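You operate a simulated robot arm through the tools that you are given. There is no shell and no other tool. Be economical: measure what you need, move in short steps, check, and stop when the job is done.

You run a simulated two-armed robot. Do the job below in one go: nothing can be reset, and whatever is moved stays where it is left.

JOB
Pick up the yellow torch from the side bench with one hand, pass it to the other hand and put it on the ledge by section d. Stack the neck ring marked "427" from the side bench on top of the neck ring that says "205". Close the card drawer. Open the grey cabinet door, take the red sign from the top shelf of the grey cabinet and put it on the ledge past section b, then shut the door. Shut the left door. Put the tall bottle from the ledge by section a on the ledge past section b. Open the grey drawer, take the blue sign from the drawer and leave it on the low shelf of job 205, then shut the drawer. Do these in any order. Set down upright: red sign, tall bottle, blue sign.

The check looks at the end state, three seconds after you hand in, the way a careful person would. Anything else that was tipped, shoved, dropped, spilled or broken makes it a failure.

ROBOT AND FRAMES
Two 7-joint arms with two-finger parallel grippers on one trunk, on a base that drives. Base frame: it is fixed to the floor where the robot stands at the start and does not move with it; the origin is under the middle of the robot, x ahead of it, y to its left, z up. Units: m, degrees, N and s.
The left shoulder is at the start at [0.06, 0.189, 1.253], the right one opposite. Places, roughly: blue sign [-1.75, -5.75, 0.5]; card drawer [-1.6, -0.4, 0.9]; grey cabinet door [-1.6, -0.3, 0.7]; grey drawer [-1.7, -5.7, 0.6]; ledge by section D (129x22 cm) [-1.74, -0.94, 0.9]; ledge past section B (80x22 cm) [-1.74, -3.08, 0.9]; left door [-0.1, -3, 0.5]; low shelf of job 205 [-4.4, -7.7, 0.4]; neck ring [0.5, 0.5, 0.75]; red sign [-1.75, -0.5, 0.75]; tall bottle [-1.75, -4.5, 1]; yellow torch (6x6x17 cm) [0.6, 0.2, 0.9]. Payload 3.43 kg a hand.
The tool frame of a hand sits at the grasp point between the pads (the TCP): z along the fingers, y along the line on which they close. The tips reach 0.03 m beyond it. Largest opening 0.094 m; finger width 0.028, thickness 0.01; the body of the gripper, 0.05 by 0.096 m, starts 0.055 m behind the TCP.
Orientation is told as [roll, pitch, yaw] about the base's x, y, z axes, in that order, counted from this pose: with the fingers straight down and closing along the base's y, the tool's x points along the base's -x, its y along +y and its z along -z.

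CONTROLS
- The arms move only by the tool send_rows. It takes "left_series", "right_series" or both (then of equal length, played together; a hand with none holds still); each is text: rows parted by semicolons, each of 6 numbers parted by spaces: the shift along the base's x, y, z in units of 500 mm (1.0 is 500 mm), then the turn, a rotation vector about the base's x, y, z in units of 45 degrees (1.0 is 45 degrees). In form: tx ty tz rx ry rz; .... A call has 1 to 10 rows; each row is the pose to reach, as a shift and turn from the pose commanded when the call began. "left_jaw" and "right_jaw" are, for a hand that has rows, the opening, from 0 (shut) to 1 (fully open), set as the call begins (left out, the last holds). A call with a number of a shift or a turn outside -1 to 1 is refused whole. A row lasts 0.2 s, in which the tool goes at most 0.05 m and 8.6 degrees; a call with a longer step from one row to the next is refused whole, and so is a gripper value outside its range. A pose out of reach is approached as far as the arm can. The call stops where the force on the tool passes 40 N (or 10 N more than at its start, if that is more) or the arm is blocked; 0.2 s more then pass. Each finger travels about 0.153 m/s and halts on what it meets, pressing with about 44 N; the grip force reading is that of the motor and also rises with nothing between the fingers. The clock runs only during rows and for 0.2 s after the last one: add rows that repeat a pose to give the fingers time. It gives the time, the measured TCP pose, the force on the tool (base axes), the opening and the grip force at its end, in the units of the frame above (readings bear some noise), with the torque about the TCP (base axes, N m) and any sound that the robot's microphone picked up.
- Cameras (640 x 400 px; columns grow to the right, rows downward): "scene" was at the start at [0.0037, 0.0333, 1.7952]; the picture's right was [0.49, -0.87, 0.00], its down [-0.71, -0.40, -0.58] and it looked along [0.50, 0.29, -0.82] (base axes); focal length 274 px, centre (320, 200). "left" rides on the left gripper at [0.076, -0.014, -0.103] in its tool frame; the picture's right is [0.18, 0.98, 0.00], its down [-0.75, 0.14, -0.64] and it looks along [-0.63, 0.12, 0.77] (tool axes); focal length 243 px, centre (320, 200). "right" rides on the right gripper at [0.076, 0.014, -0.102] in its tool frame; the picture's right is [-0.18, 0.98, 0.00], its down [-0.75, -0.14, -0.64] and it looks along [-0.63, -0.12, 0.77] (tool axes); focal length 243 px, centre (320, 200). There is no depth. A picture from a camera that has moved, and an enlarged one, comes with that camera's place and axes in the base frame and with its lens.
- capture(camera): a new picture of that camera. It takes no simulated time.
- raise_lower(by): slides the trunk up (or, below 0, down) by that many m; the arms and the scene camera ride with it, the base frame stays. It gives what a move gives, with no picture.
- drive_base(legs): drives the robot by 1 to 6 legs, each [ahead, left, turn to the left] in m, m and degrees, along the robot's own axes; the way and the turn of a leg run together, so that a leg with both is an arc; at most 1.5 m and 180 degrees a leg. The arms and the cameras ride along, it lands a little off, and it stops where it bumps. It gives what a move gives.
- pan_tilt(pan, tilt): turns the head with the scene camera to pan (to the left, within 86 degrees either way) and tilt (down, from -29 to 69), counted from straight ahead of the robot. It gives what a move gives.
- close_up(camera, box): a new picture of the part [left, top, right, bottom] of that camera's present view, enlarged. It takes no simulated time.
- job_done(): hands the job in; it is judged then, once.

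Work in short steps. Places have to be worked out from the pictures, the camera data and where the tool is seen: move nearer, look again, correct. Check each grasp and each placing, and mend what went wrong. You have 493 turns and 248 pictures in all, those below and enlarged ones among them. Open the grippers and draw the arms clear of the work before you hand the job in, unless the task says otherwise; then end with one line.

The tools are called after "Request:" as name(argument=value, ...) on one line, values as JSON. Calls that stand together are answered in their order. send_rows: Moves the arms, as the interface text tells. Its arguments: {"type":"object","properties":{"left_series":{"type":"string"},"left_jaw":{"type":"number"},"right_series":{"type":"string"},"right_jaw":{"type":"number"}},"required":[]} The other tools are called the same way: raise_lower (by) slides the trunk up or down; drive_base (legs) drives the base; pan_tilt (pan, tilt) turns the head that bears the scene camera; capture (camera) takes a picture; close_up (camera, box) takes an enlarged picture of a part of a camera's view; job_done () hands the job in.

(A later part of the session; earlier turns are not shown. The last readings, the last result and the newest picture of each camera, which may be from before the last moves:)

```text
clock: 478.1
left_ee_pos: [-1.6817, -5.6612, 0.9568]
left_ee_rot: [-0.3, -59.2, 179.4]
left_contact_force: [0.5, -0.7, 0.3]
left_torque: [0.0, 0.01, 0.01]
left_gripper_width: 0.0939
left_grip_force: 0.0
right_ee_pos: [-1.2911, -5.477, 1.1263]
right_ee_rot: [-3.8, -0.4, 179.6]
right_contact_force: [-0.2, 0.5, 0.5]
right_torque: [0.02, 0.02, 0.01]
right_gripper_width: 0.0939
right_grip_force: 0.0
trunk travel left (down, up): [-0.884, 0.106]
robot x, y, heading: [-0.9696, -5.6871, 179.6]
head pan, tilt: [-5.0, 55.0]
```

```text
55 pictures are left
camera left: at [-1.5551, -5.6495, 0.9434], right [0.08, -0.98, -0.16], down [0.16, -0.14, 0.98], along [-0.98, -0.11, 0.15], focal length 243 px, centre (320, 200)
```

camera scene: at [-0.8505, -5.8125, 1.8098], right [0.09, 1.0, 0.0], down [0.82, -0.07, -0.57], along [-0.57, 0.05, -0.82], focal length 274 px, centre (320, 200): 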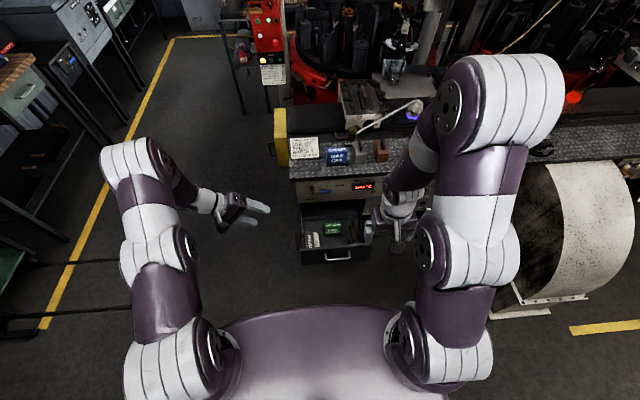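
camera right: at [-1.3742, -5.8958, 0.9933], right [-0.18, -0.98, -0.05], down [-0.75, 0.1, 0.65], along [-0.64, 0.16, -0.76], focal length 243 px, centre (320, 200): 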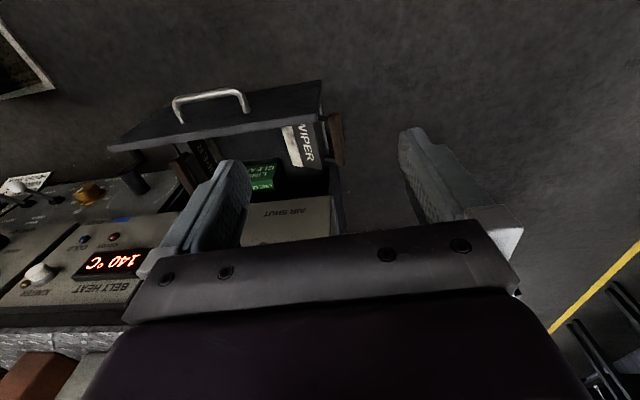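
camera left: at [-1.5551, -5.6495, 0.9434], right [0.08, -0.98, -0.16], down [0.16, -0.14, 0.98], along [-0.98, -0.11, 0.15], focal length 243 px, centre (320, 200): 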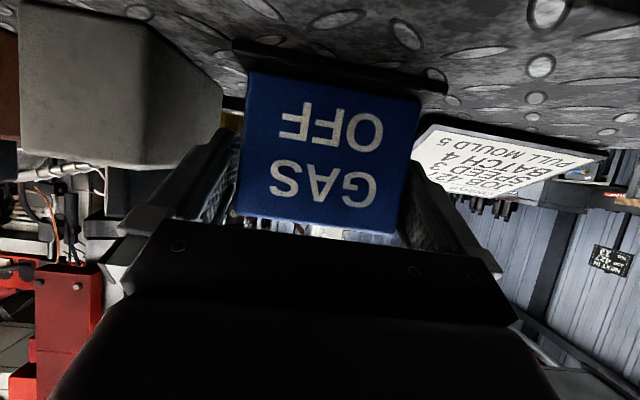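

Fingers straddle the block as with the red sign. I close and lift.

Request:
send_rows(left_series="0 0 0 0 0 0; 0 0 0 0 0 0; 0 0 0 0 0 0; 0 0 0 0 0 0", left_jaw=0)

Request:
raise_lower(by=0.08)

Request:
drive_base(legs=[[-0.35, 0, 0]])

Request:
capture(camera="left")

```text
clock: 479.1
left_ee_pos: [-1.6845, -5.6621, 0.9554]
left_ee_rot: [-0.3, -59.1, 179.6]
left_contact_force: [-0.7, 1.0, 5.3]
left_torque: [0.04, 0.1, 0.05]
left_gripper_width: 0.089
left_grip_force: 44.8
right_ee_pos: [-1.2936, -5.4773, 1.1261]
right_ee_rot: [-3.7, -0.4, 179.6]
right_contact_force: [0.0, -0.2, 0.2]
right_torque: [-0.02, 0.0, 0.01]
right_gripper_width: 0.0941
right_grip_force: 0.1
trunk travel left (down, up): [-0.884, 0.106]
robot x, y, heading: [-0.9706, -5.6898, 179.4]
head pan, tilt: [-5.0, 55.0]
```

```text
clock: 480.3
left_ee_pos: [-1.6845, -5.6616, 1.0331]
left_ee_rot: [-0.1, -59.0, 179.5]
left_contact_force: [-0.8, 0.4, -1.5]
left_torque: [0.01, -0.03, 0.02]
left_gripper_width: 0.0887
left_grip_force: 43.7
right_ee_pos: [-1.2952, -5.4756, 1.207]
right_ee_rot: [-3.8, -0.3, 179.6]
right_contact_force: [-0.1, 0.7, 0.0]
right_torque: [0.02, 0.01, 0.05]
right_gripper_width: 0.0941
right_grip_force: 0.1
trunk travel left (down, up): [-0.964, 0.026]
robot x, y, heading: [-0.9684, -5.6913, 179.8]
head pan, tilt: [-5.0, 55.0]
```

```text
clock: 482.5
left_ee_pos: [-1.3408, -5.6616, 1.0337]
left_ee_rot: [-0.2, -59.0, 179.3]
left_contact_force: [-0.1, -0.2, -1.5]
left_torque: [-0.02, 0.0, 0.02]
left_gripper_width: 0.0885
left_grip_force: 43.6
right_ee_pos: [-0.9505, -5.4766, 1.2059]
right_ee_rot: [-3.8, -0.2, 179.3]
right_contact_force: [1.1, 0.5, -0.7]
right_torque: [-0.03, 0.01, 0.0]
right_gripper_width: 0.0939
right_grip_force: 0.0
trunk travel left (down, up): [-0.964, 0.026]
robot x, y, heading: [-0.6227, -5.6895, 179.2]
head pan, tilt: [-5.0, 55.0]
```

```text
54 pictures are left
camera left: at [-1.2131, -5.6502, 1.0203], right [0.08, -0.98, -0.16], down [0.16, -0.14, 0.98], along [-0.98, -0.1, 0.15], focal length 243 px, centre (320, 200)
```

left: 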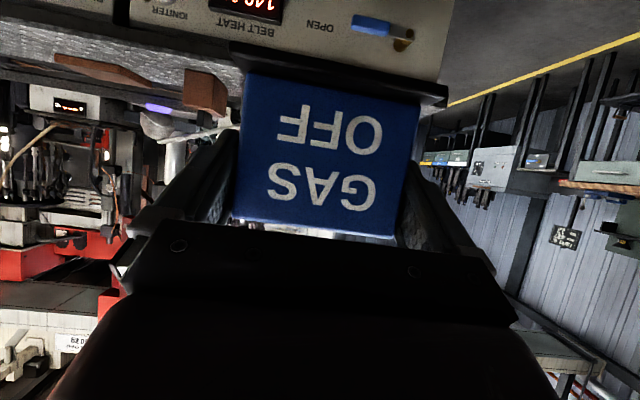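

Blue sign secured in the front grasp. Now to the rack at (−4.4,−7.7): I strafe into the lane (y≈−6.9) and look ahead.

Request:
drive_base(legs=[[0, 1.2, 0.5]])

Request:
pan_tilt(pan=10, tilt=25)

Request:
capture(camera="scene")

```text
clock: 488.6
left_ee_pos: [-1.3312, -6.885, 1.0343]
left_ee_rot: [0.0, -59.0, -178.9]
left_contact_force: [0.5, 0.8, -1.7]
left_torque: [0.01, -0.01, -0.02]
left_gripper_width: 0.0889
left_grip_force: 44.2
right_ee_pos: [-0.9469, -6.6903, 1.2046]
right_ee_rot: [-3.8, -0.4, -178.8]
right_contact_force: [0.2, -0.2, 0.1]
right_torque: [-0.01, 0.02, 0.0]
right_gripper_width: 0.0938
right_grip_force: 0.1
trunk travel left (down, up): [-0.964, 0.026]
robot x, y, heading: [-0.6157, -6.8922, -178.8]
head pan, tilt: [-5.0, 55.0]
```

```text
clock: 489.6
left_ee_pos: [-1.3321, -6.8864, 1.0339]
left_ee_rot: [-0.3, -59.1, -178.8]
left_contact_force: [-0.3, -0.5, -1.1]
left_torque: [0.02, -0.02, -0.02]
left_gripper_width: 0.0886
left_grip_force: 43.8
right_ee_pos: [-0.9481, -6.6896, 1.2067]
right_ee_rot: [-3.8, -0.3, -178.7]
right_contact_force: [-0.1, 0.1, 0.3]
right_torque: [0.03, 0.02, 0.03]
right_gripper_width: 0.0942
right_grip_force: 0.1
trunk travel left (down, up): [-0.964, 0.026]
robot x, y, heading: [-0.6178, -6.8908, -178.8]
head pan, tilt: [10.0, 25.0]
```

```text
53 pictures are left
camera scene: at [-0.6474, -6.9122, 1.8774], right [-0.19, 0.98, 0.0], down [0.42, 0.08, -0.91], along [-0.89, -0.18, -0.42], focal length 274 px, centre (320, 200)
```

scene: 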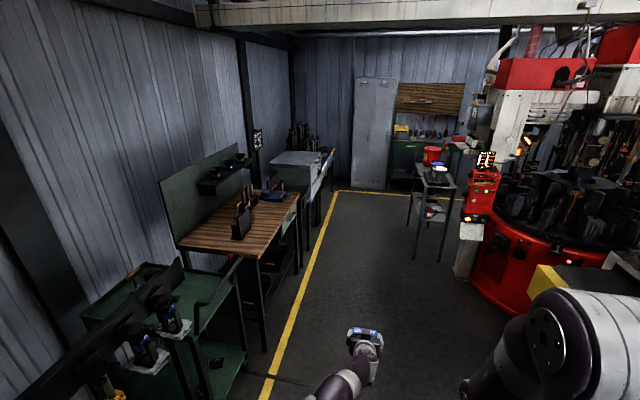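

Lane is clear. I drive ahead in two legs and look again.

Request:
drive_base(legs=[[1.4, 0, -1.2], [1.2, 0, 0]])

Request:
pan_tilt(pan=25, tilt=35)

Request:
capture(camera="scene")

Request:
pan_tilt(pan=-35, tilt=40)

Request:
capture(camera="scene")

```text
clock: 502.4
left_ee_pos: [-3.969, -6.998, 1.0335]
left_ee_rot: [-0.2, -59.1, -177.6]
left_contact_force: [1.1, -0.2, -1.1]
left_torque: [-0.03, 0.01, -0.01]
left_gripper_width: 0.0889
left_grip_force: 43.8
right_ee_pos: [-3.5898, -6.7928, 1.2069]
right_ee_rot: [-3.8, -0.4, -177.3]
right_contact_force: [-0.7, 0.6, 1.3]
right_torque: [0.01, -0.02, 0.0]
right_gripper_width: 0.0938
right_grip_force: 0.1
trunk travel left (down, up): [-0.964, 0.026]
robot x, y, heading: [-3.2564, -6.9903, -177.4]
head pan, tilt: [10.0, 25.0]
```

```text
clock: 503.2
left_ee_pos: [-3.9712, -6.998, 1.0329]
left_ee_rot: [-0.2, -59.1, -177.6]
left_contact_force: [0.7, 0.7, -1.3]
left_torque: [-0.01, -0.03, 0.03]
left_gripper_width: 0.0887
left_grip_force: 44.0
right_ee_pos: [-3.5922, -6.7922, 1.2059]
right_ee_rot: [-3.9, -0.4, -177.4]
right_contact_force: [-0.1, 0.2, 0.7]
right_torque: [-0.01, -0.01, 0.0]
right_gripper_width: 0.094
right_grip_force: 0.1
trunk travel left (down, up): [-0.964, 0.026]
robot x, y, heading: [-3.254, -6.9851, -177.2]
head pan, tilt: [25.0, 35.0]
```

```text
52 pictures are left
camera scene: at [-3.2736, -7.0291, 1.8618], right [-0.46, 0.89, 0.0], down [0.51, 0.26, -0.82], along [-0.73, -0.38, -0.57], focal length 274 px, centre (320, 200)
```

scene: 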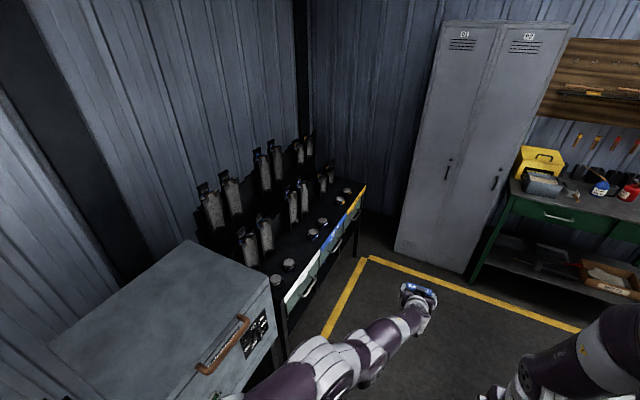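

```text
clock: 504.5
left_ee_pos: [-3.971, -6.9967, 1.0338]
left_ee_rot: [-0.3, -59.0, -177.6]
left_contact_force: [0.6, -0.7, -1.2]
left_torque: [0.0, 0.0, -0.01]
left_gripper_width: 0.0889
left_grip_force: 43.9
right_ee_pos: [-3.591, -6.7923, 1.2061]
right_ee_rot: [-3.8, -0.3, -177.3]
right_contact_force: [0.3, 0.3, -1.1]
right_torque: [-0.01, 0.02, 0.0]
right_gripper_width: 0.0939
right_grip_force: 0.0
trunk travel left (down, up): [-0.964, 0.026]
robot x, y, heading: [-3.257, -6.9882, -177.4]
head pan, tilt: [-35.0, 40.0]
```

```text
51 pictures are left
camera scene: at [-3.2669, -6.9429, 1.8542], right [0.54, 0.84, 0.0], down [0.54, -0.34, -0.77], along [-0.65, 0.41, -0.64], focal length 274 px, centre (320, 200)
```

scene: 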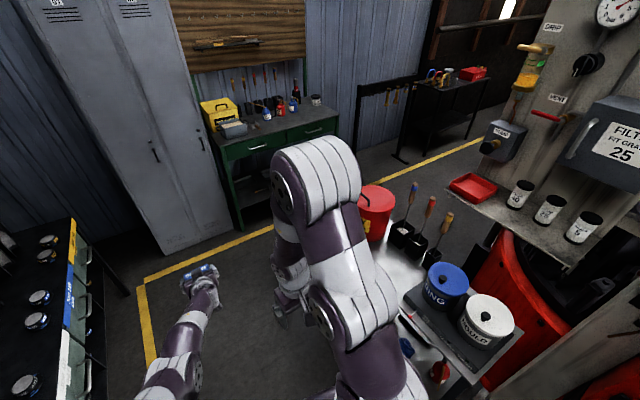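

Rack front is at y≈−7.51; the blue (205) column is centred at x≈−4.36. I drive on to x≈−4.34 and turn to face it.

Request:
drive_base(legs=[[0, 0, -2.7], [1.08, -0.1, 0]])

Request:
drive_base(legs=[[0, 0, 90]])

Request:
pan_tilt(pan=0, tilt=50)

Request:
capture(camera="scene")

```text
clock: 510.6
left_ee_pos: [-5.0753, -6.8731, 1.0343]
left_ee_rot: [-0.1, -59.0, -179.8]
left_contact_force: [0.1, 0.2, -1.0]
left_torque: [-0.03, -0.02, 0.0]
left_gripper_width: 0.0889
left_grip_force: 44.2
right_ee_pos: [-4.6876, -6.684, 1.2067]
right_ee_rot: [-3.9, -0.4, -179.7]
right_contact_force: [-0.3, 0.0, 0.6]
right_torque: [0.02, -0.02, 0.0]
right_gripper_width: 0.0942
right_grip_force: 0.1
trunk travel left (down, up): [-0.964, 0.026]
robot x, y, heading: [-4.3575, -6.8923, -179.7]
head pan, tilt: [-35.0, 40.0]
```

```text
clock: 514.9
left_ee_pos: [-4.349, -7.607, 1.0338]
left_ee_rot: [-0.1, -59.0, -87.4]
left_contact_force: [0.1, -0.3, -1.3]
left_torque: [0.0, -0.01, 0.01]
left_gripper_width: 0.0887
left_grip_force: 43.9
right_ee_pos: [-4.5565, -7.2281, 1.2058]
right_ee_rot: [-3.8, -0.3, -87.2]
right_contact_force: [0.3, -0.2, -0.7]
right_torque: [0.02, -0.02, 0.02]
right_gripper_width: 0.0941
right_grip_force: 0.1
trunk travel left (down, up): [-0.964, 0.026]
robot x, y, heading: [-4.3608, -6.8952, -87.4]
head pan, tilt: [-35.0, 40.0]
```

```text
clock: 515.9
left_ee_pos: [-4.3506, -7.6067, 1.0338]
left_ee_rot: [-0.2, -59.1, -87.4]
left_contact_force: [0.6, 0.4, -1.4]
left_torque: [0.01, 0.02, -0.03]
left_gripper_width: 0.0888
left_grip_force: 44.1
right_ee_pos: [-4.5553, -7.2275, 1.2056]
right_ee_rot: [-3.8, -0.3, -87.3]
right_contact_force: [-0.4, 0.1, -0.2]
right_torque: [-0.02, -0.02, 0.03]
right_gripper_width: 0.0938
right_grip_force: 0.0
trunk travel left (down, up): [-0.964, 0.026]
robot x, y, heading: [-4.3633, -6.8937, -87.1]
head pan, tilt: [0.0, 50.0]
```

```text
50 pictures are left
camera scene: at [-4.3604, -6.9127, 1.8401], right [-1.0, -0.05, 0.0], down [-0.04, 0.77, -0.64], along [0.03, -0.64, -0.77], focal length 274 px, centre (320, 200)
```

scene: 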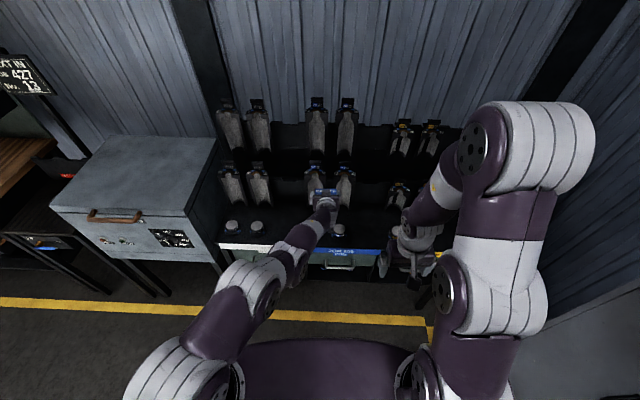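

The hand is above the rack; I retract it, back off slightly, square up, and lower the trunk to shelf height in front of the rack.

Request:
send_rows(left_series="0 0.08 0 0 0 0; 0 0.16 0 0 0 0; 0 0.24 0 0 0 0; 0 0.24 0 0 0 0")

Request:
drive_base(legs=[[-0.14, 0, -2.6]])

Request:
raise_lower(by=-0.4)

Request:
capture(camera="left")

```text
clock: 516.9
left_ee_pos: [-4.3522, -7.4871, 1.0321]
left_ee_rot: [-0.2, -59.1, -87.4]
left_contact_force: [0.5, -0.2, -1.0]
left_torque: [0.0, 0.03, 0.01]
left_gripper_width: 0.0888
left_grip_force: 43.8
right_ee_pos: [-4.5558, -7.2285, 1.2042]
right_ee_rot: [-3.7, -0.2, -87.1]
right_contact_force: [-0.6, 0.5, -0.5]
right_torque: [0.02, 0.03, -0.04]
right_gripper_width: 0.0939
right_grip_force: 0.0
trunk travel left (down, up): [-0.964, 0.026]
robot x, y, heading: [-4.3607, -6.8933, -87.2]
head pan, tilt: [0.0, 50.0]
```

```text
clock: 518.2
left_ee_pos: [-4.3827, -7.3438, 1.0309]
left_ee_rot: [-0.3, -58.9, -90.0]
left_contact_force: [0.5, 0.1, -0.5]
left_torque: [0.02, -0.02, 0.02]
left_gripper_width: 0.089
left_grip_force: 44.4
right_ee_pos: [-4.5752, -7.0761, 1.2054]
right_ee_rot: [-3.7, -0.1, -89.9]
right_contact_force: [-1.1, 0.1, 0.0]
right_torque: [0.05, -0.05, -0.02]
right_gripper_width: 0.0942
right_grip_force: 0.0
trunk travel left (down, up): [-0.964, 0.026]
robot x, y, heading: [-4.3614, -6.7474, -90.0]
head pan, tilt: [0.0, 50.0]
```

```text
clock: 522.1
left_ee_pos: [-4.3822, -7.3417, 0.6319]
left_ee_rot: [-0.3, -59.0, -90.0]
left_contact_force: [-0.8, 0.4, -1.8]
left_torque: [0.01, -0.01, 0.04]
left_gripper_width: 0.0886
left_grip_force: 43.8
right_ee_pos: [-4.5748, -7.0733, 0.8065]
right_ee_rot: [-3.8, -0.3, -89.9]
right_contact_force: [-0.1, -1.3, -0.1]
right_torque: [0.02, -0.04, 0.0]
right_gripper_width: 0.0938
right_grip_force: 0.1
trunk travel left (down, up): [-0.564, 0.426]
robot x, y, heading: [-4.3652, -6.746, -89.9]
head pan, tilt: [0.0, 50.0]
```

```text
49 pictures are left
camera left: at [-4.3971, -7.2156, 0.6195], right [0.98, 0.09, -0.16], down [0.14, 0.16, 0.98], along [0.12, -0.98, 0.15], focal length 243 px, centre (320, 200)
```

left: 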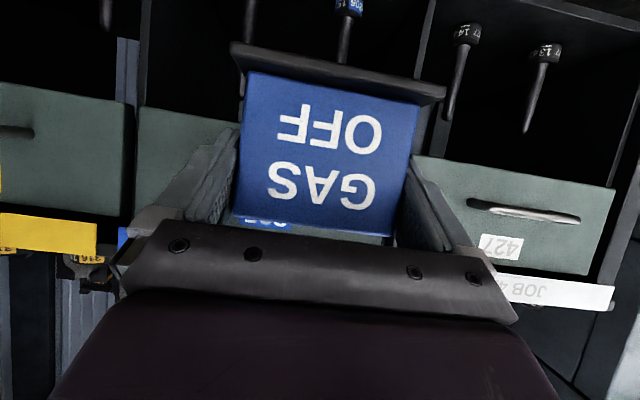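

Blue column spans x≈−4.58..−4.24 between dividers; plungers stand on the low shelf. I lower further to see free space.

Request:
raise_lower(by=-0.12)

Request:
capture(camera="left")

Request:
capture(camera="right")

```text
clock: 523.6
left_ee_pos: [-4.3821, -7.3416, 0.5124]
left_ee_rot: [-0.2, -58.9, -90.0]
left_contact_force: [-0.5, 0.2, -0.5]
left_torque: [0.02, -0.01, 0.02]
left_gripper_width: 0.0887
left_grip_force: 43.6
right_ee_pos: [-4.5746, -7.0743, 0.6865]
right_ee_rot: [-3.8, -0.4, -89.9]
right_contact_force: [0.6, 0.1, 0.0]
right_torque: [-0.03, 0.0, -0.01]
right_gripper_width: 0.0939
right_grip_force: 0.1
trunk travel left (down, up): [-0.444, 0.546]
robot x, y, heading: [-4.3634, -6.7497, -90.0]
head pan, tilt: [0.0, 50.0]
```

```text
48 pictures are left
camera left: at [-4.3971, -7.2156, 0.4996], right [0.98, 0.09, -0.16], down [0.14, 0.16, 0.98], along [0.12, -0.98, 0.15], focal length 243 px, centre (320, 200)
```

left: 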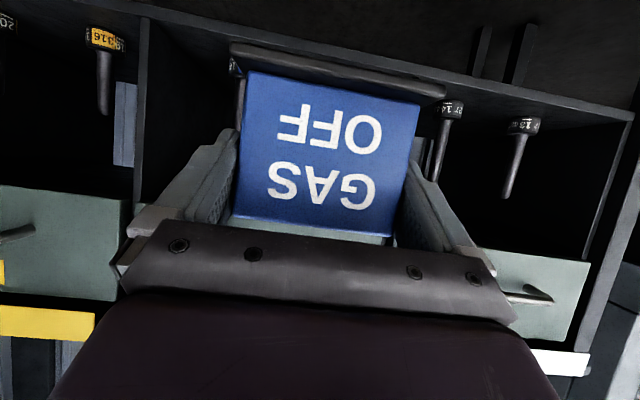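

```text
47 pictures are left
camera right: at [-4.5526, -6.9972, 0.7874], right [0.98, -0.18, -0.06], down [-0.1, -0.75, 0.65], along [-0.17, -0.64, -0.75], focal length 243 px, centre (320, 200)
```

right: 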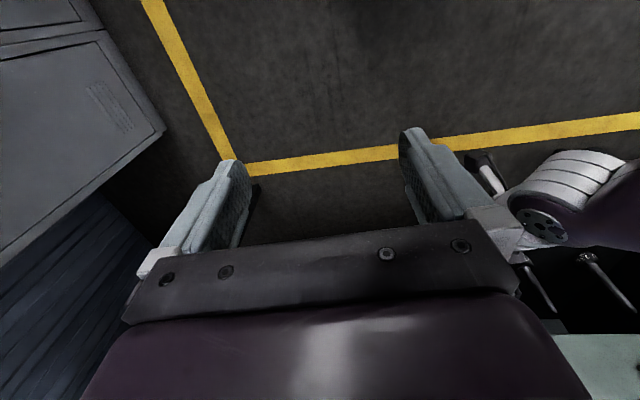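

The sign hides the spot. I pitch the right hand forward to use its camera for viewing the blue column's low shelf.

Request:
send_rows(right_series="0 0 0 -0.17 0 0; 0 0 0 -0.34 0 0; 0 0 0 -0.51 0 0; 0 0 0 -0.68 0 0; 0 0 0 -0.85 0 0; 0 0 0 -1 0 0; 0 0 0 -1 0 0")

Request:
capture(camera="right")

```text
clock: 525.2
left_ee_pos: [-4.3827, -7.3427, 0.5116]
left_ee_rot: [-0.2, -59.0, -89.9]
left_contact_force: [-0.7, 0.2, -1.7]
left_torque: [-0.01, 0.0, 0.03]
left_gripper_width: 0.0888
left_grip_force: 44.3
right_ee_pos: [-4.5746, -7.0753, 0.6861]
right_ee_rot: [-3.8, -45.4, -89.9]
right_contact_force: [-0.3, 0.2, 1.0]
right_torque: [0.01, -0.01, 0.0]
right_gripper_width: 0.0939
right_grip_force: 0.1
right hand out of reach, approached as far as the arm can: row 2, 3, 4
trunk travel left (down, up): [-0.444, 0.546]
robot x, y, heading: [-4.3662, -6.748, -89.8]
head pan, tilt: [0.0, 50.0]
```

```text
46 pictures are left
camera right: at [-4.5524, -6.9485, 0.7037], right [0.98, -0.17, 0.09], down [-0.1, -0.07, 0.99], along [-0.17, -0.98, -0.08], focal length 243 px, centre (320, 200)
```

right: 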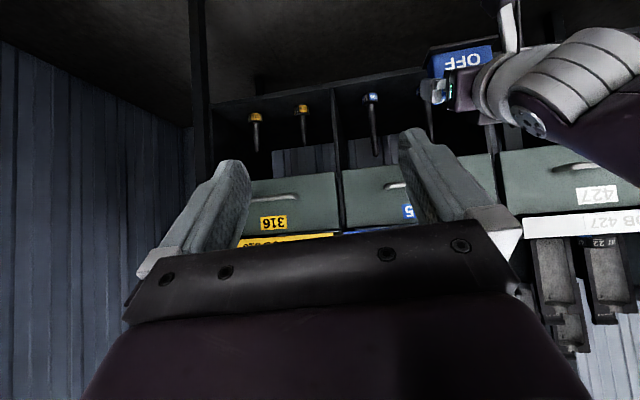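

I strafe so the right camera looks straight into the blue column's low shelf.

Request:
drive_base(legs=[[-0.03, 0, 0], [0, 0.17, 0]])

Request:
send_rows(right_series="0 -0.04 -0.06 0 0 0; 0 -0.08 -0.12 0 0 0; 0 -0.12 -0.18 0 0 0; 0 -0.16 -0.24 -0.1 0 0; 0 -0.2 -0.28 -0.2 0 0; 0 -0.2 -0.28 -0.2 0 0", right_jaw=1)

Request:
capture(camera="right")

```text
clock: 527.1
left_ee_pos: [-4.2071, -7.3126, 0.5133]
left_ee_rot: [-0.3, -59.0, -89.5]
left_contact_force: [-0.2, 0.1, -1.3]
left_torque: [0.0, -0.01, -0.02]
left_gripper_width: 0.0888
left_grip_force: 44.2
right_ee_pos: [-4.4008, -7.0464, 0.6863]
right_ee_rot: [-4.0, -45.3, -89.4]
right_contact_force: [-0.2, -0.8, 0.7]
right_torque: [-0.01, -0.01, 0.01]
right_gripper_width: 0.094
right_grip_force: 0.1
trunk travel left (down, up): [-0.444, 0.546]
robot x, y, heading: [-4.1942, -6.7151, -89.6]
head pan, tilt: [0.0, 50.0]
```

```text
clock: 528.5
left_ee_pos: [-4.208, -7.313, 0.5131]
left_ee_rot: [-0.2, -59.0, -89.6]
left_contact_force: [-0.2, -0.2, -1.3]
left_torque: [0.0, -0.02, 0.0]
left_gripper_width: 0.0885
left_grip_force: 43.8
right_ee_pos: [-4.4006, -7.144, 0.5446]
right_ee_rot: [-4.0, -54.4, -89.3]
right_contact_force: [0.5, 0.2, 0.5]
right_torque: [0.03, 0.0, 0.01]
right_gripper_width: 0.0942
right_grip_force: 0.0
trunk travel left (down, up): [-0.444, 0.546]
robot x, y, heading: [-4.1972, -6.7192, -89.3]
head pan, tilt: [0.0, 50.0]
```

```text
45 pictures are left
camera right: at [-4.3785, -7.0168, 0.5425], right [0.98, -0.15, 0.11], down [-0.1, 0.09, 0.99], along [-0.16, -0.98, 0.07], focal length 243 px, centre (320, 200)
```

right: 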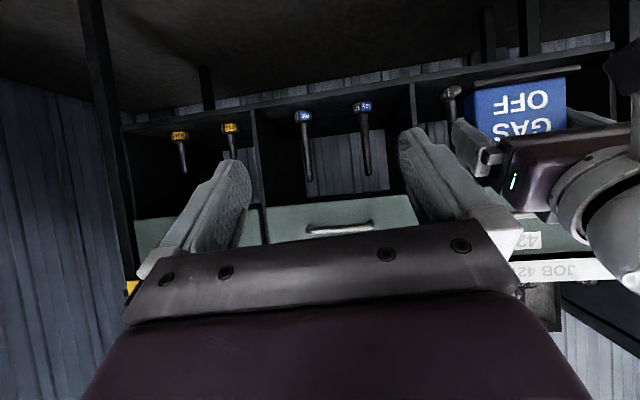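

I zoom on the blue column.

Request:
close_up(camera="right", box=[235, 60, 435, 250])

```text
2.11 times, centred on (335, 155) of right
camera zoom: at [-4.3785, -7.0168, 0.5425], right [0.98, -0.15, 0.11], down [-0.1, 0.09, 0.99], along [-0.16, -0.98, 0.07], focal length 511 px, centre (288, 295)
```

zoom: 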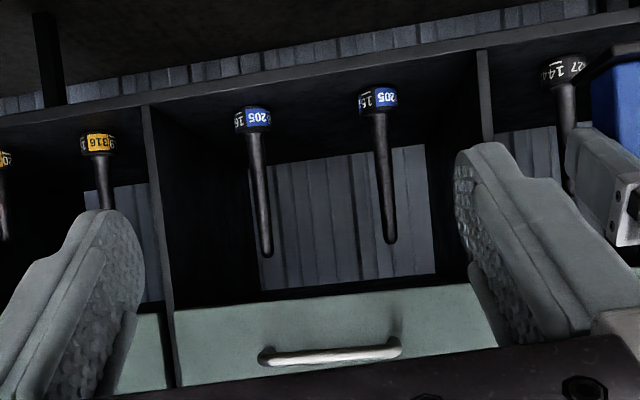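

Layout: two 205 plungers (caps ⌀4 cm at x≈−4.487 and −4.350, y≈−7.59), shelf z≈0.375, ceiling ≈0.59. The sign's 10 cm width won't fit beside them, but turned 90° (≈6 cm deep) it fits between. I need to regrasp it across its thickness, using the corner of the machine ledge. I raise, turn and drive back.

Request:
raise_lower(by=0.4)

Request:
raise_lower(by=0.13)

Request:
drive_base(legs=[[0, 0, -90], [-1.3, 0, 0], [-1.3, 0, 0]])

Request:
drive_base(legs=[[-0.7, 0, 0], [0, -0.95, 0]])

```text
clock: 532.3
left_ee_pos: [-4.2078, -7.3117, 0.9112]
left_ee_rot: [-0.2, -59.0, -89.6]
left_contact_force: [0.0, 1.0, -1.4]
left_torque: [0.01, -0.03, -0.03]
left_gripper_width: 0.0889
left_grip_force: 44.1
right_ee_pos: [-4.3987, -7.1446, 0.945]
right_ee_rot: [-3.9, -54.3, -89.3]
right_contact_force: [-1.2, 0.1, -0.4]
right_torque: [0.03, 0.0, 0.01]
right_gripper_width: 0.0939
right_grip_force: 0.1
trunk travel left (down, up): [-0.844, 0.146]
robot x, y, heading: [-4.1959, -6.7161, -89.4]
head pan, tilt: [0.0, 50.0]
```

```text
clock: 533.9
left_ee_pos: [-4.2065, -7.3126, 1.0423]
left_ee_rot: [-0.2, -59.0, -89.6]
left_contact_force: [0.9, 1.2, -2.1]
left_torque: [0.04, 0.02, 0.01]
left_gripper_width: 0.0891
left_grip_force: 44.3
right_ee_pos: [-4.4005, -7.1438, 1.0748]
right_ee_rot: [-4.0, -54.3, -89.2]
right_contact_force: [0.0, -0.5, -0.2]
right_torque: [0.01, 0.01, 0.01]
right_gripper_width: 0.094
right_grip_force: 0.1
trunk travel left (down, up): [-0.974, 0.016]
robot x, y, heading: [-4.1996, -6.7154, -89.3]
head pan, tilt: [0.0, 50.0]
```

```text
clock: 550.2
left_ee_pos: [-2.2436, -6.7329, 1.0427]
left_ee_rot: [-0.1, -59.0, 179.1]
left_contact_force: [1.0, -0.3, -1.5]
left_torque: [0.02, 0.05, 0.0]
left_gripper_width: 0.0886
left_grip_force: 44.2
right_ee_pos: [-2.0724, -6.5451, 1.0754]
right_ee_rot: [-3.9, -54.3, 179.4]
right_contact_force: [-0.1, 0.6, 0.3]
right_torque: [0.0, 0.01, -0.04]
right_gripper_width: 0.0939
right_grip_force: 0.0
trunk travel left (down, up): [-0.974, 0.016]
robot x, y, heading: [-1.6485, -6.7582, 179.1]
head pan, tilt: [0.0, 50.0]
```

```text
clock: 558.7
left_ee_pos: [-1.5081, -5.7566, 1.0422]
left_ee_rot: [-0.2, -59.0, 177.1]
left_contact_force: [0.2, 0.1, -1.6]
left_torque: [0.01, 0.0, -0.01]
left_gripper_width: 0.089
left_grip_force: 43.6
right_ee_pos: [-1.3293, -5.5748, 1.0756]
right_ee_rot: [-4.1, -54.3, 177.3]
right_contact_force: [-0.5, -0.7, 0.4]
right_torque: [-0.01, 0.01, 0.01]
right_gripper_width: 0.0942
right_grip_force: 0.2
trunk travel left (down, up): [-0.974, 0.016]
robot x, y, heading: [-0.9168, -5.8032, 177.1]
head pan, tilt: [0.0, 50.0]
```

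I square up and move over the ledge corner spot (sign centre ≈(−1.662,−5.80)).

Request:
drive_base(legs=[[0, 0, 2.9], [0.1, 0.012, 0]])

Request:
pan_tilt(pan=5, tilt=50)

Request:
close_up(camera="scene", box=[200, 120, 420, 290])

```text
clock: 560.3
left_ee_pos: [-1.6096, -5.7997, 1.0434]
left_ee_rot: [-0.2, -59.1, -179.8]
left_contact_force: [-0.2, -0.4, -1.1]
left_torque: [0.0, 0.01, -0.04]
left_gripper_width: 0.0889
left_grip_force: 44.1
right_ee_pos: [-1.4399, -5.6079, 1.0768]
right_ee_rot: [-4.0, -54.4, -179.6]
right_contact_force: [0.4, 1.2, -0.3]
right_torque: [0.02, -0.01, 0.0]
right_gripper_width: 0.094
right_grip_force: 0.0
trunk travel left (down, up): [-0.974, 0.016]
robot x, y, heading: [-1.0156, -5.8159, -179.7]
head pan, tilt: [0.0, 50.0]
```

```text
clock: 561.0
left_ee_pos: [-1.6113, -5.7986, 1.0416]
left_ee_rot: [-0.2, -59.0, -180.0]
left_contact_force: [-0.2, 0.4, -1.9]
left_torque: [0.01, -0.05, -0.02]
left_gripper_width: 0.0888
left_grip_force: 44.0
right_ee_pos: [-1.4418, -5.6078, 1.0743]
right_ee_rot: [-4.1, -54.4, -179.6]
right_contact_force: [0.3, 0.6, 0.1]
right_torque: [0.0, -0.01, -0.01]
right_gripper_width: 0.094
right_grip_force: 0.0
trunk travel left (down, up): [-0.974, 0.016]
robot x, y, heading: [-1.0152, -5.8143, -179.8]
head pan, tilt: [5.0, 50.0]
```

```text
2.35 times, centred on (310, 205) of scene
camera zoom: at [-1.0336, -5.8249, 1.85], right [-0.09, 1.0, 0.0], down [0.76, 0.07, -0.64], along [-0.64, -0.06, -0.77], focal length 644 px, centre (344, 188)
```

zoom: 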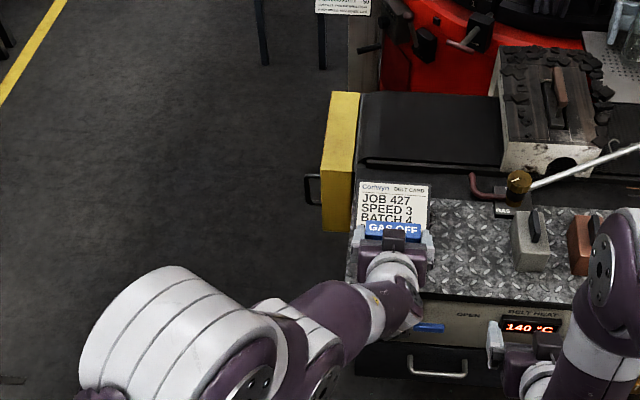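

Ledge end is at y≈−5.873, card at x≈−1.735. I move ahead 7 cm and lower to contact.

Request:
drive_base(legs=[[0.068, 0, 0]])

Request:
raise_lower(by=-0.078)

Request:
raise_lower(by=-0.006)

Request:
raise_lower(by=-0.005)

```text
clock: 562.0
left_ee_pos: [-1.6741, -5.7992, 1.0442]
left_ee_rot: [-0.1, -59.3, -179.9]
left_contact_force: [1.0, 0.2, -0.9]
left_torque: [-0.03, -0.03, 0.04]
left_gripper_width: 0.0888
left_grip_force: 43.2
right_ee_pos: [-1.5051, -5.6081, 1.0777]
right_ee_rot: [-3.9, -54.6, -179.6]
right_contact_force: [0.6, -0.6, 0.1]
right_torque: [0.02, 0.02, -0.02]
right_gripper_width: 0.094
right_grip_force: 0.0
trunk travel left (down, up): [-0.974, 0.016]
robot x, y, heading: [-1.0867, -5.8167, -179.6]
head pan, tilt: [5.0, 50.0]
```

```text
clock: 563.1
left_ee_pos: [-1.6788, -5.7992, 0.9642]
left_ee_rot: [-0.1, -59.0, -179.9]
left_contact_force: [-0.4, -0.1, -1.1]
left_torque: [0.02, -0.02, 0.0]
left_gripper_width: 0.0889
left_grip_force: 43.8
right_ee_pos: [-1.5095, -5.6081, 0.997]
right_ee_rot: [-4.0, -54.3, -179.6]
right_contact_force: [0.1, 0.3, 1.0]
right_torque: [0.01, 0.0, 0.01]
right_gripper_width: 0.0942
right_grip_force: 0.1
trunk travel left (down, up): [-0.896, 0.094]
robot x, y, heading: [-1.0848, -5.8184, -179.7]
head pan, tilt: [5.0, 50.0]
```

```text
clock: 563.7
left_ee_pos: [-1.679, -5.8002, 0.9558]
left_ee_rot: [-0.1, -58.8, -179.9]
left_contact_force: [-0.7, 0.0, -1.5]
left_torque: [-0.01, -0.04, 0.04]
left_gripper_width: 0.0889
left_grip_force: 43.9
right_ee_pos: [-1.512, -5.6092, 0.9913]
right_ee_rot: [-3.9, -54.2, -179.6]
right_contact_force: [-0.6, 0.2, 0.1]
right_torque: [0.0, -0.02, 0.01]
right_gripper_width: 0.0941
right_grip_force: 0.0
trunk travel left (down, up): [-0.89, 0.1]
robot x, y, heading: [-1.0857, -5.8141, -179.8]
head pan, tilt: [5.0, 50.0]
```

```text
clock: 564.2
left_ee_pos: [-1.6787, -5.7996, 0.9552]
left_ee_rot: [-0.2, -59.3, -179.8]
left_contact_force: [2.0, -2.0, 11.2]
left_torque: [-0.71, 0.12, 0.11]
left_gripper_width: 0.0889
left_grip_force: 43.9
right_ee_pos: [-1.5096, -5.6089, 0.9882]
right_ee_rot: [-4.0, -54.4, -179.4]
right_contact_force: [1.0, 0.3, 0.6]
right_torque: [-0.01, -0.01, -0.01]
right_gripper_width: 0.0938
right_grip_force: 0.0
trunk travel left (down, up): [-0.885, 0.105]
robot x, y, heading: [-1.0878, -5.8159, -179.8]
head pan, tilt: [5.0, 50.0]
```

Contact. I release, back straight out, raise, and drive round to approach from the end side facing +y.

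Request:
send_rows(left_series="0 0 0 0 0 0; 0 0 0 0 0 0; 0 0 0 0 0 0", left_jaw=1)

Request:
drive_base(legs=[[-0.3, 0, 0], [0, 0.9, 0], [0, 0, -90]])

Request:
pan_tilt(pan=0, tilt=40)

Request:
capture(camera="scene")

```text
clock: 565.0
left_ee_pos: [-1.6796, -5.7998, 0.9535]
left_ee_rot: [0.0, -59.0, -179.9]
left_contact_force: [0.9, 0.0, 0.0]
left_torque: [-0.01, 0.01, 0.01]
left_gripper_width: 0.0937
left_grip_force: 0.0
right_ee_pos: [-1.5112, -5.6079, 0.9866]
right_ee_rot: [-4.0, -54.4, -179.5]
right_contact_force: [0.4, 0.2, -0.4]
right_torque: [0.03, 0.0, -0.01]
right_gripper_width: 0.0938
right_grip_force: 0.0
trunk travel left (down, up): [-0.885, 0.105]
robot x, y, heading: [-1.0885, -5.8152, -179.7]
head pan, tilt: [5.0, 50.0]
```

```text
clock: 575.2
left_ee_pos: [-0.7719, -6.1121, 0.954]
left_ee_rot: [-0.2, -58.9, 91.0]
left_contact_force: [-0.2, 0.3, 1.1]
left_torque: [0.04, -0.03, 0.03]
left_gripper_width: 0.0939
left_grip_force: 0.2
right_ee_pos: [-0.5777, -6.2778, 0.9867]
right_ee_rot: [-4.0, -54.4, 91.3]
right_contact_force: [0.5, 0.1, -0.6]
right_torque: [-0.01, 0.05, 0.0]
right_gripper_width: 0.094
right_grip_force: 0.2
trunk travel left (down, up): [-0.885, 0.105]
robot x, y, heading: [-0.78, -6.7066, 91.1]
head pan, tilt: [5.0, 50.0]
```

```text
clock: 575.9
left_ee_pos: [-0.7706, -6.1123, 0.9534]
left_ee_rot: [-0.2, -59.1, 90.9]
left_contact_force: [-0.2, -0.2, 1.3]
left_torque: [0.03, -0.04, 0.0]
left_gripper_width: 0.0938
left_grip_force: 0.0
right_ee_pos: [-0.5774, -6.2782, 0.9866]
right_ee_rot: [-3.9, -54.3, 91.3]
right_contact_force: [0.2, 0.3, -0.4]
right_torque: [-0.04, -0.01, -0.01]
right_gripper_width: 0.0939
right_grip_force: 0.0
trunk travel left (down, up): [-0.885, 0.105]
robot x, y, heading: [-0.7779, -6.707, 91.2]
head pan, tilt: [0.0, 40.0]
```

```text
42 pictures are left
camera scene: at [-0.7779, -6.6836, 1.7752], right [1.0, 0.02, 0.0], down [0.01, -0.64, -0.77], along [-0.02, 0.77, -0.64], focal length 274 px, centre (320, 200)
```

scene: 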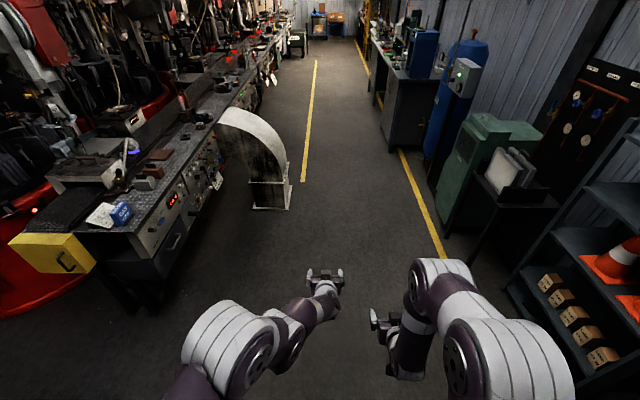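

I strafe left to line up with the sign's end and look.

Request:
drive_base(legs=[[0, 0, -1.2], [0, 0.89, 0]])

Request:
send_rows(left_series="0 0 0 0 0 0; 0 0 0 0 0 0", left_jaw=0.7)

Request:
capture(camera="left")

```text
clock: 581.0
left_ee_pos: [-1.65, -6.1045, 0.954]
left_ee_rot: [-0.1, -59.0, 88.8]
left_contact_force: [-0.1, -0.4, -0.2]
left_torque: [0.02, 0.02, -0.01]
left_gripper_width: 0.0939
left_grip_force: 0.1
right_ee_pos: [-1.4634, -6.2772, 0.9859]
right_ee_rot: [-4.0, -54.2, 89.2]
right_contact_force: [-1.2, 1.2, 0.3]
right_torque: [0.0, -0.02, 0.01]
right_gripper_width: 0.0942
right_grip_force: 0.1
trunk travel left (down, up): [-0.885, 0.105]
robot x, y, heading: [-1.6791, -6.6986, 88.8]
head pan, tilt: [0.0, 40.0]
```

```text
clock: 581.6
left_ee_pos: [-1.6496, -6.1032, 0.9534]
left_ee_rot: [-0.3, -59.0, 89.0]
left_contact_force: [-0.1, -0.3, -0.2]
left_torque: [-0.02, -0.03, -0.01]
left_gripper_width: 0.0659
left_grip_force: 0.0
right_ee_pos: [-1.4623, -6.2774, 0.9859]
right_ee_rot: [-4.1, -54.3, 89.3]
right_contact_force: [-0.4, 1.0, -0.2]
right_torque: [0.0, 0.01, 0.01]
right_gripper_width: 0.0941
right_grip_force: 0.0
trunk travel left (down, up): [-0.885, 0.105]
robot x, y, heading: [-1.6808, -6.6982, 89.0]
head pan, tilt: [0.0, 40.0]
```

```text
41 pictures are left
camera left: at [-1.6394, -6.2325, 0.9405], right [-0.98, -0.07, -0.16], down [-0.15, -0.16, 0.98], along [-0.1, 0.98, 0.15], focal length 243 px, centre (320, 200)
```

left: 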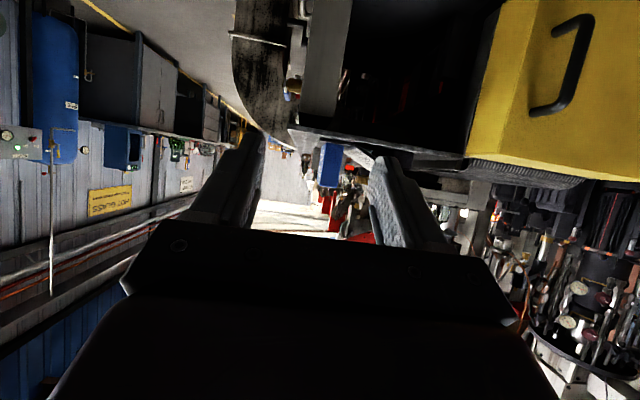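

The sign's thin end is visible at x≈−1.687. I correct heading/offset, set the opening to ~58 mm and advance partway.

Request:
drive_base(legs=[[0, 0.027, 1], [0.17, 0, 0]])

Request:
send_rows(left_series="0 0 0 0 0 0; 0 0 0 0 0 0", left_jaw=0.62)

Request:
capture(camera="left")

```text
clock: 583.5
left_ee_pos: [-1.6821, -5.9364, 0.9537]
left_ee_rot: [-0.1, -59.1, 89.3]
left_contact_force: [-0.1, -0.3, 0.7]
left_torque: [-0.03, 0.0, 0.04]
left_gripper_width: 0.0659
left_grip_force: 0.0
right_ee_pos: [-1.4926, -6.1074, 0.9856]
right_ee_rot: [-3.9, -54.3, 89.7]
right_contact_force: [0.4, -1.1, -0.1]
right_torque: [0.04, 0.02, -0.03]
right_gripper_width: 0.0939
right_grip_force: 0.1
trunk travel left (down, up): [-0.885, 0.105]
robot x, y, heading: [-1.7044, -6.5225, 89.5]
head pan, tilt: [0.0, 40.0]
```

```text
clock: 584.0
left_ee_pos: [-1.682, -5.934, 0.954]
left_ee_rot: [-0.2, -59.0, 89.3]
left_contact_force: [0.0, 0.2, -0.7]
left_torque: [-0.02, -0.02, -0.01]
left_gripper_width: 0.0582
left_grip_force: 0.0
right_ee_pos: [-1.492, -6.1058, 0.9859]
right_ee_rot: [-4.0, -54.3, 89.7]
right_contact_force: [-1.1, 1.2, 0.0]
right_torque: [0.0, -0.01, -0.01]
right_gripper_width: 0.0941
right_grip_force: 0.0
trunk travel left (down, up): [-0.885, 0.105]
robot x, y, heading: [-1.7071, -6.528, 89.4]
head pan, tilt: [0.0, 40.0]
```

```text
40 pictures are left
camera left: at [-1.6698, -6.0625, 0.9404], right [-0.98, -0.08, -0.16], down [-0.14, -0.16, 0.98], along [-0.11, 0.98, 0.15], focal length 243 px, centre (320, 200)
```

left: 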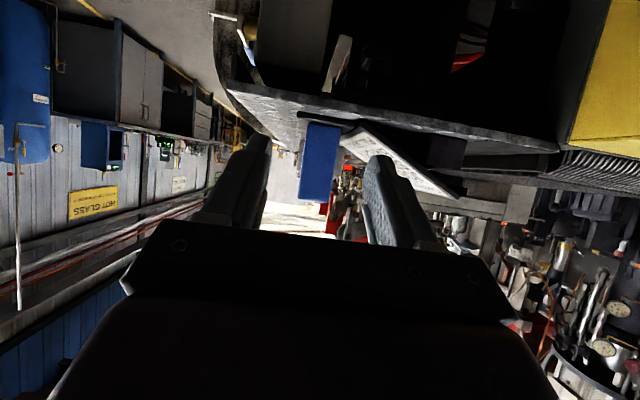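

Nearly aligned; the card leans away leaving room for the finger. I shift 6 mm left and advance 11 cm.

Request:
drive_base(legs=[[0.06, 0.0065, 0]])

Request:
drive_base(legs=[[0.054, 0, 0]])

Request:
capture(camera="left")

```text
clock: 585.0
left_ee_pos: [-1.6878, -5.8777, 0.9538]
left_ee_rot: [-0.1, -59.2, 89.4]
left_contact_force: [-0.2, 0.3, 0.3]
left_torque: [-0.02, -0.01, 0.02]
left_gripper_width: 0.0585
left_grip_force: 0.0
right_ee_pos: [-1.4981, -6.049, 0.9866]
right_ee_rot: [-4.0, -54.5, 89.7]
right_contact_force: [0.2, -0.1, 0.0]
right_torque: [0.01, -0.03, 0.01]
right_gripper_width: 0.0942
right_grip_force: 0.1
trunk travel left (down, up): [-0.885, 0.105]
robot x, y, heading: [-1.7108, -6.4703, 89.4]
head pan, tilt: [0.0, 40.0]
```

```text
clock: 586.0
left_ee_pos: [-1.6879, -5.8244, 0.9546]
left_ee_rot: [-0.1, -59.2, 89.4]
left_contact_force: [0.1, -0.9, 0.0]
left_torque: [-0.01, -0.01, 0.01]
left_gripper_width: 0.0582
left_grip_force: 0.0
right_ee_pos: [-1.4995, -5.9957, 0.9885]
right_ee_rot: [-4.1, -54.4, 89.8]
right_contact_force: [0.4, -0.5, 0.1]
right_torque: [0.02, -0.01, 0.0]
right_gripper_width: 0.094
right_grip_force: 0.2
trunk travel left (down, up): [-0.885, 0.105]
robot x, y, heading: [-1.7126, -6.4163, 89.5]
head pan, tilt: [0.0, 40.0]
```

```text
39 pictures are left
camera left: at [-1.6763, -5.9534, 0.9422], right [-0.98, -0.08, -0.16], down [-0.14, -0.16, 0.98], along [-0.11, 0.98, 0.15], focal length 243 px, centre (320, 200)
```

left: 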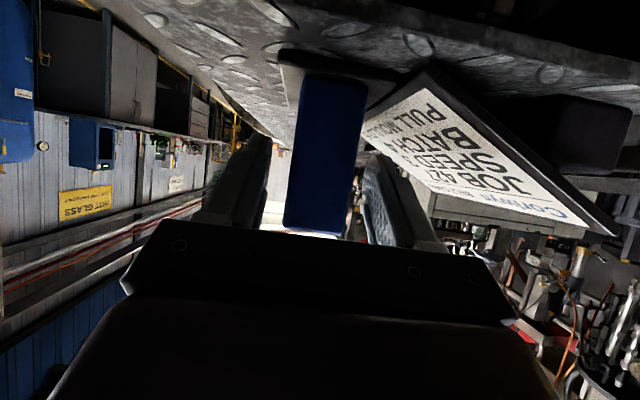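

The sign is between the fingers, card clear. I close, lift, and back straight out.

Request:
send_rows(left_series="0 0 0 0 0 0; 0 0 0 0 0 0; 0 0 0 0 0 0; 0 0 0 0 0 0", left_jaw=0)

Request:
raise_lower(by=0.06)

Request:
capture(camera="left")

```text
clock: 587.0
left_ee_pos: [-1.6869, -5.8207, 0.9529]
left_ee_rot: [0.0, -58.8, 89.2]
left_contact_force: [8.1, -0.4, -4.9]
left_torque: [0.07, -0.47, 0.22]
left_gripper_width: 0.0339
left_grip_force: 44.4
right_ee_pos: [-1.4965, -5.9938, 0.9858]
right_ee_rot: [-3.9, -54.2, 89.8]
right_contact_force: [0.7, 0.7, 0.1]
right_torque: [0.01, 0.0, -0.01]
right_gripper_width: 0.0938
right_grip_force: 0.0
trunk travel left (down, up): [-0.885, 0.105]
robot x, y, heading: [-1.7077, -6.4132, 89.6]
head pan, tilt: [0.0, 40.0]
```

```text
clock: 588.0
left_ee_pos: [-1.6891, -5.821, 1.0134]
left_ee_rot: [-0.1, -59.0, 89.3]
left_contact_force: [0.0, -0.4, -1.9]
left_torque: [-0.03, -0.01, -0.03]
left_gripper_width: 0.0339
left_grip_force: 43.9
right_ee_pos: [-1.4988, -5.9921, 1.0462]
right_ee_rot: [-4.2, -54.2, 89.8]
right_contact_force: [-0.7, -0.5, 0.4]
right_torque: [-0.01, -0.02, 0.0]
right_gripper_width: 0.094
right_grip_force: 0.1
trunk travel left (down, up): [-0.945, 0.045]
robot x, y, heading: [-1.7106, -6.4117, 89.6]
head pan, tilt: [0.0, 40.0]
```

```text
38 pictures are left
camera left: at [-1.6767, -5.9501, 1.0002], right [-0.98, -0.08, -0.16], down [-0.14, -0.16, 0.98], along [-0.11, 0.98, 0.15], focal length 243 px, centre (320, 200)
```

left: 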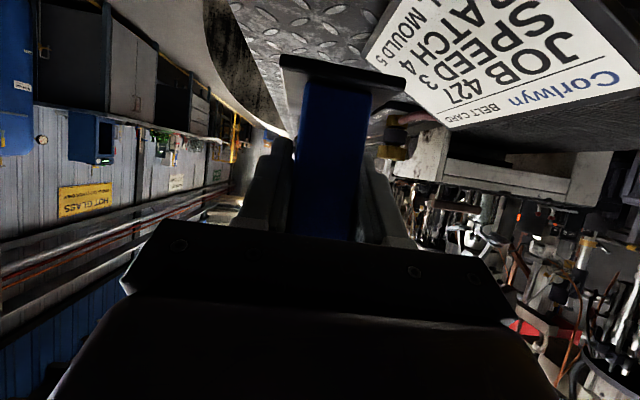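

Thin grip secured (34 mm). I back out, turn to −x and drive to the rack again.

Request:
drive_base(legs=[[-0.38, 0, 0], [0, 0, 90.4], [1.35, 0, 0], [1.34, 0, 0]])

Request:
drive_base(legs=[[0, 0, 90]])

```text
clock: 606.8
left_ee_pos: [-4.9718, -6.7652, 1.0139]
left_ee_rot: [-0.1, -59.0, -179.7]
left_contact_force: [0.6, -0.1, -1.4]
left_torque: [-0.02, -0.03, 0.03]
left_gripper_width: 0.0335
left_grip_force: 43.9
right_ee_pos: [-4.8052, -6.5721, 1.0457]
right_ee_rot: [-4.0, -54.1, -179.3]
right_contact_force: [0.2, 0.9, 0.7]
right_torque: [0.01, -0.02, -0.03]
right_gripper_width: 0.0941
right_grip_force: 0.0
trunk travel left (down, up): [-0.945, 0.045]
robot x, y, heading: [-4.3779, -6.776, -179.5]
head pan, tilt: [0.0, 40.0]
```

```text
clock: 611.0
left_ee_pos: [-4.3921, -7.3708, 1.0128]
left_ee_rot: [-0.1, -59.1, -89.8]
left_contact_force: [0.0, 0.1, -2.0]
left_torque: [0.01, -0.01, 0.02]
left_gripper_width: 0.0339
left_grip_force: 43.9
right_ee_pos: [-4.5847, -7.2041, 1.0466]
right_ee_rot: [-4.2, -54.2, -89.2]
right_contact_force: [-0.4, -1.0, -0.1]
right_torque: [-0.01, -0.01, 0.03]
right_gripper_width: 0.0943
right_grip_force: 0.1
trunk travel left (down, up): [-0.945, 0.045]
robot x, y, heading: [-4.3809, -6.7774, -89.5]
head pan, tilt: [0.0, 40.0]
```

I align x≈−4.4185, back off slightly and lower to shelf level.

Request:
drive_base(legs=[[-0.05, -0.026, 0]])

Request:
raise_lower(by=-0.4)

Request:
raise_lower(by=-0.1)

Request:
capture(camera="left")

```text
clock: 612.0
left_ee_pos: [-4.4152, -7.3255, 1.0104]
left_ee_rot: [-0.4, -58.7, -89.4]
left_contact_force: [-0.7, -0.3, -0.2]
left_torque: [0.04, 0.06, -0.02]
left_gripper_width: 0.0338
left_grip_force: 43.8
right_ee_pos: [-4.6082, -7.1582, 1.0429]
right_ee_rot: [-4.3, -54.0, -89.1]
right_contact_force: [0.0, -0.1, -0.1]
right_torque: [0.02, 0.01, 0.0]
right_gripper_width: 0.0941
right_grip_force: 0.1
trunk travel left (down, up): [-0.945, 0.045]
robot x, y, heading: [-4.406, -6.728, -89.7]
head pan, tilt: [0.0, 40.0]
```

```text
clock: 615.8
left_ee_pos: [-4.4169, -7.3206, 0.6134]
left_ee_rot: [-0.1, -59.0, -89.7]
left_contact_force: [0.2, -0.3, -0.4]
left_torque: [0.05, 0.03, -0.03]
left_gripper_width: 0.0336
left_grip_force: 43.7
right_ee_pos: [-4.6099, -7.1535, 0.646]
right_ee_rot: [-4.0, -54.3, -89.3]
right_contact_force: [-0.8, 0.4, -0.2]
right_torque: [-0.01, 0.03, -0.01]
right_gripper_width: 0.0941
right_grip_force: 0.0
trunk travel left (down, up): [-0.545, 0.445]
robot x, y, heading: [-4.4063, -6.7287, -89.4]
head pan, tilt: [0.0, 40.0]
```

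```text
clock: 617.1
left_ee_pos: [-4.4186, -7.3216, 0.5122]
left_ee_rot: [-0.2, -59.1, -89.6]
left_contact_force: [-0.9, 0.1, -1.1]
left_torque: [0.04, 0.03, 0.0]
left_gripper_width: 0.0339
left_grip_force: 43.6
right_ee_pos: [-4.6101, -7.1544, 0.5468]
right_ee_rot: [-4.1, -54.2, -89.3]
right_contact_force: [0.2, 0.3, 0.7]
right_torque: [-0.04, 0.0, 0.05]
right_gripper_width: 0.0941
right_grip_force: 0.0
trunk travel left (down, up): [-0.445, 0.545]
robot x, y, heading: [-4.4024, -6.7315, -89.3]
head pan, tilt: [0.0, 40.0]
```

```text
37 pictures are left
camera left: at [-4.4327, -7.1958, 0.5004], right [0.98, 0.1, -0.16], down [0.14, 0.16, 0.98], along [0.12, -0.98, 0.15], focal length 243 px, centre (320, 200)
```

left: 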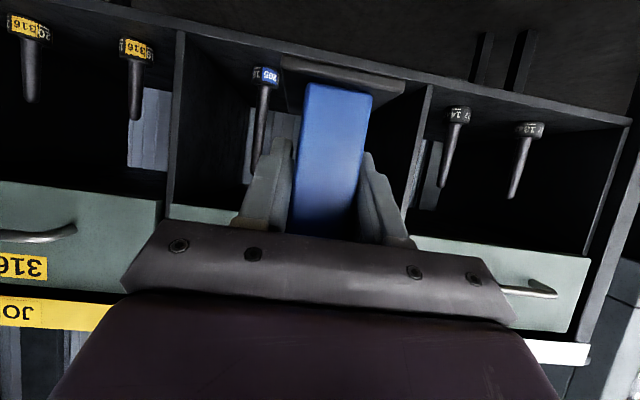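

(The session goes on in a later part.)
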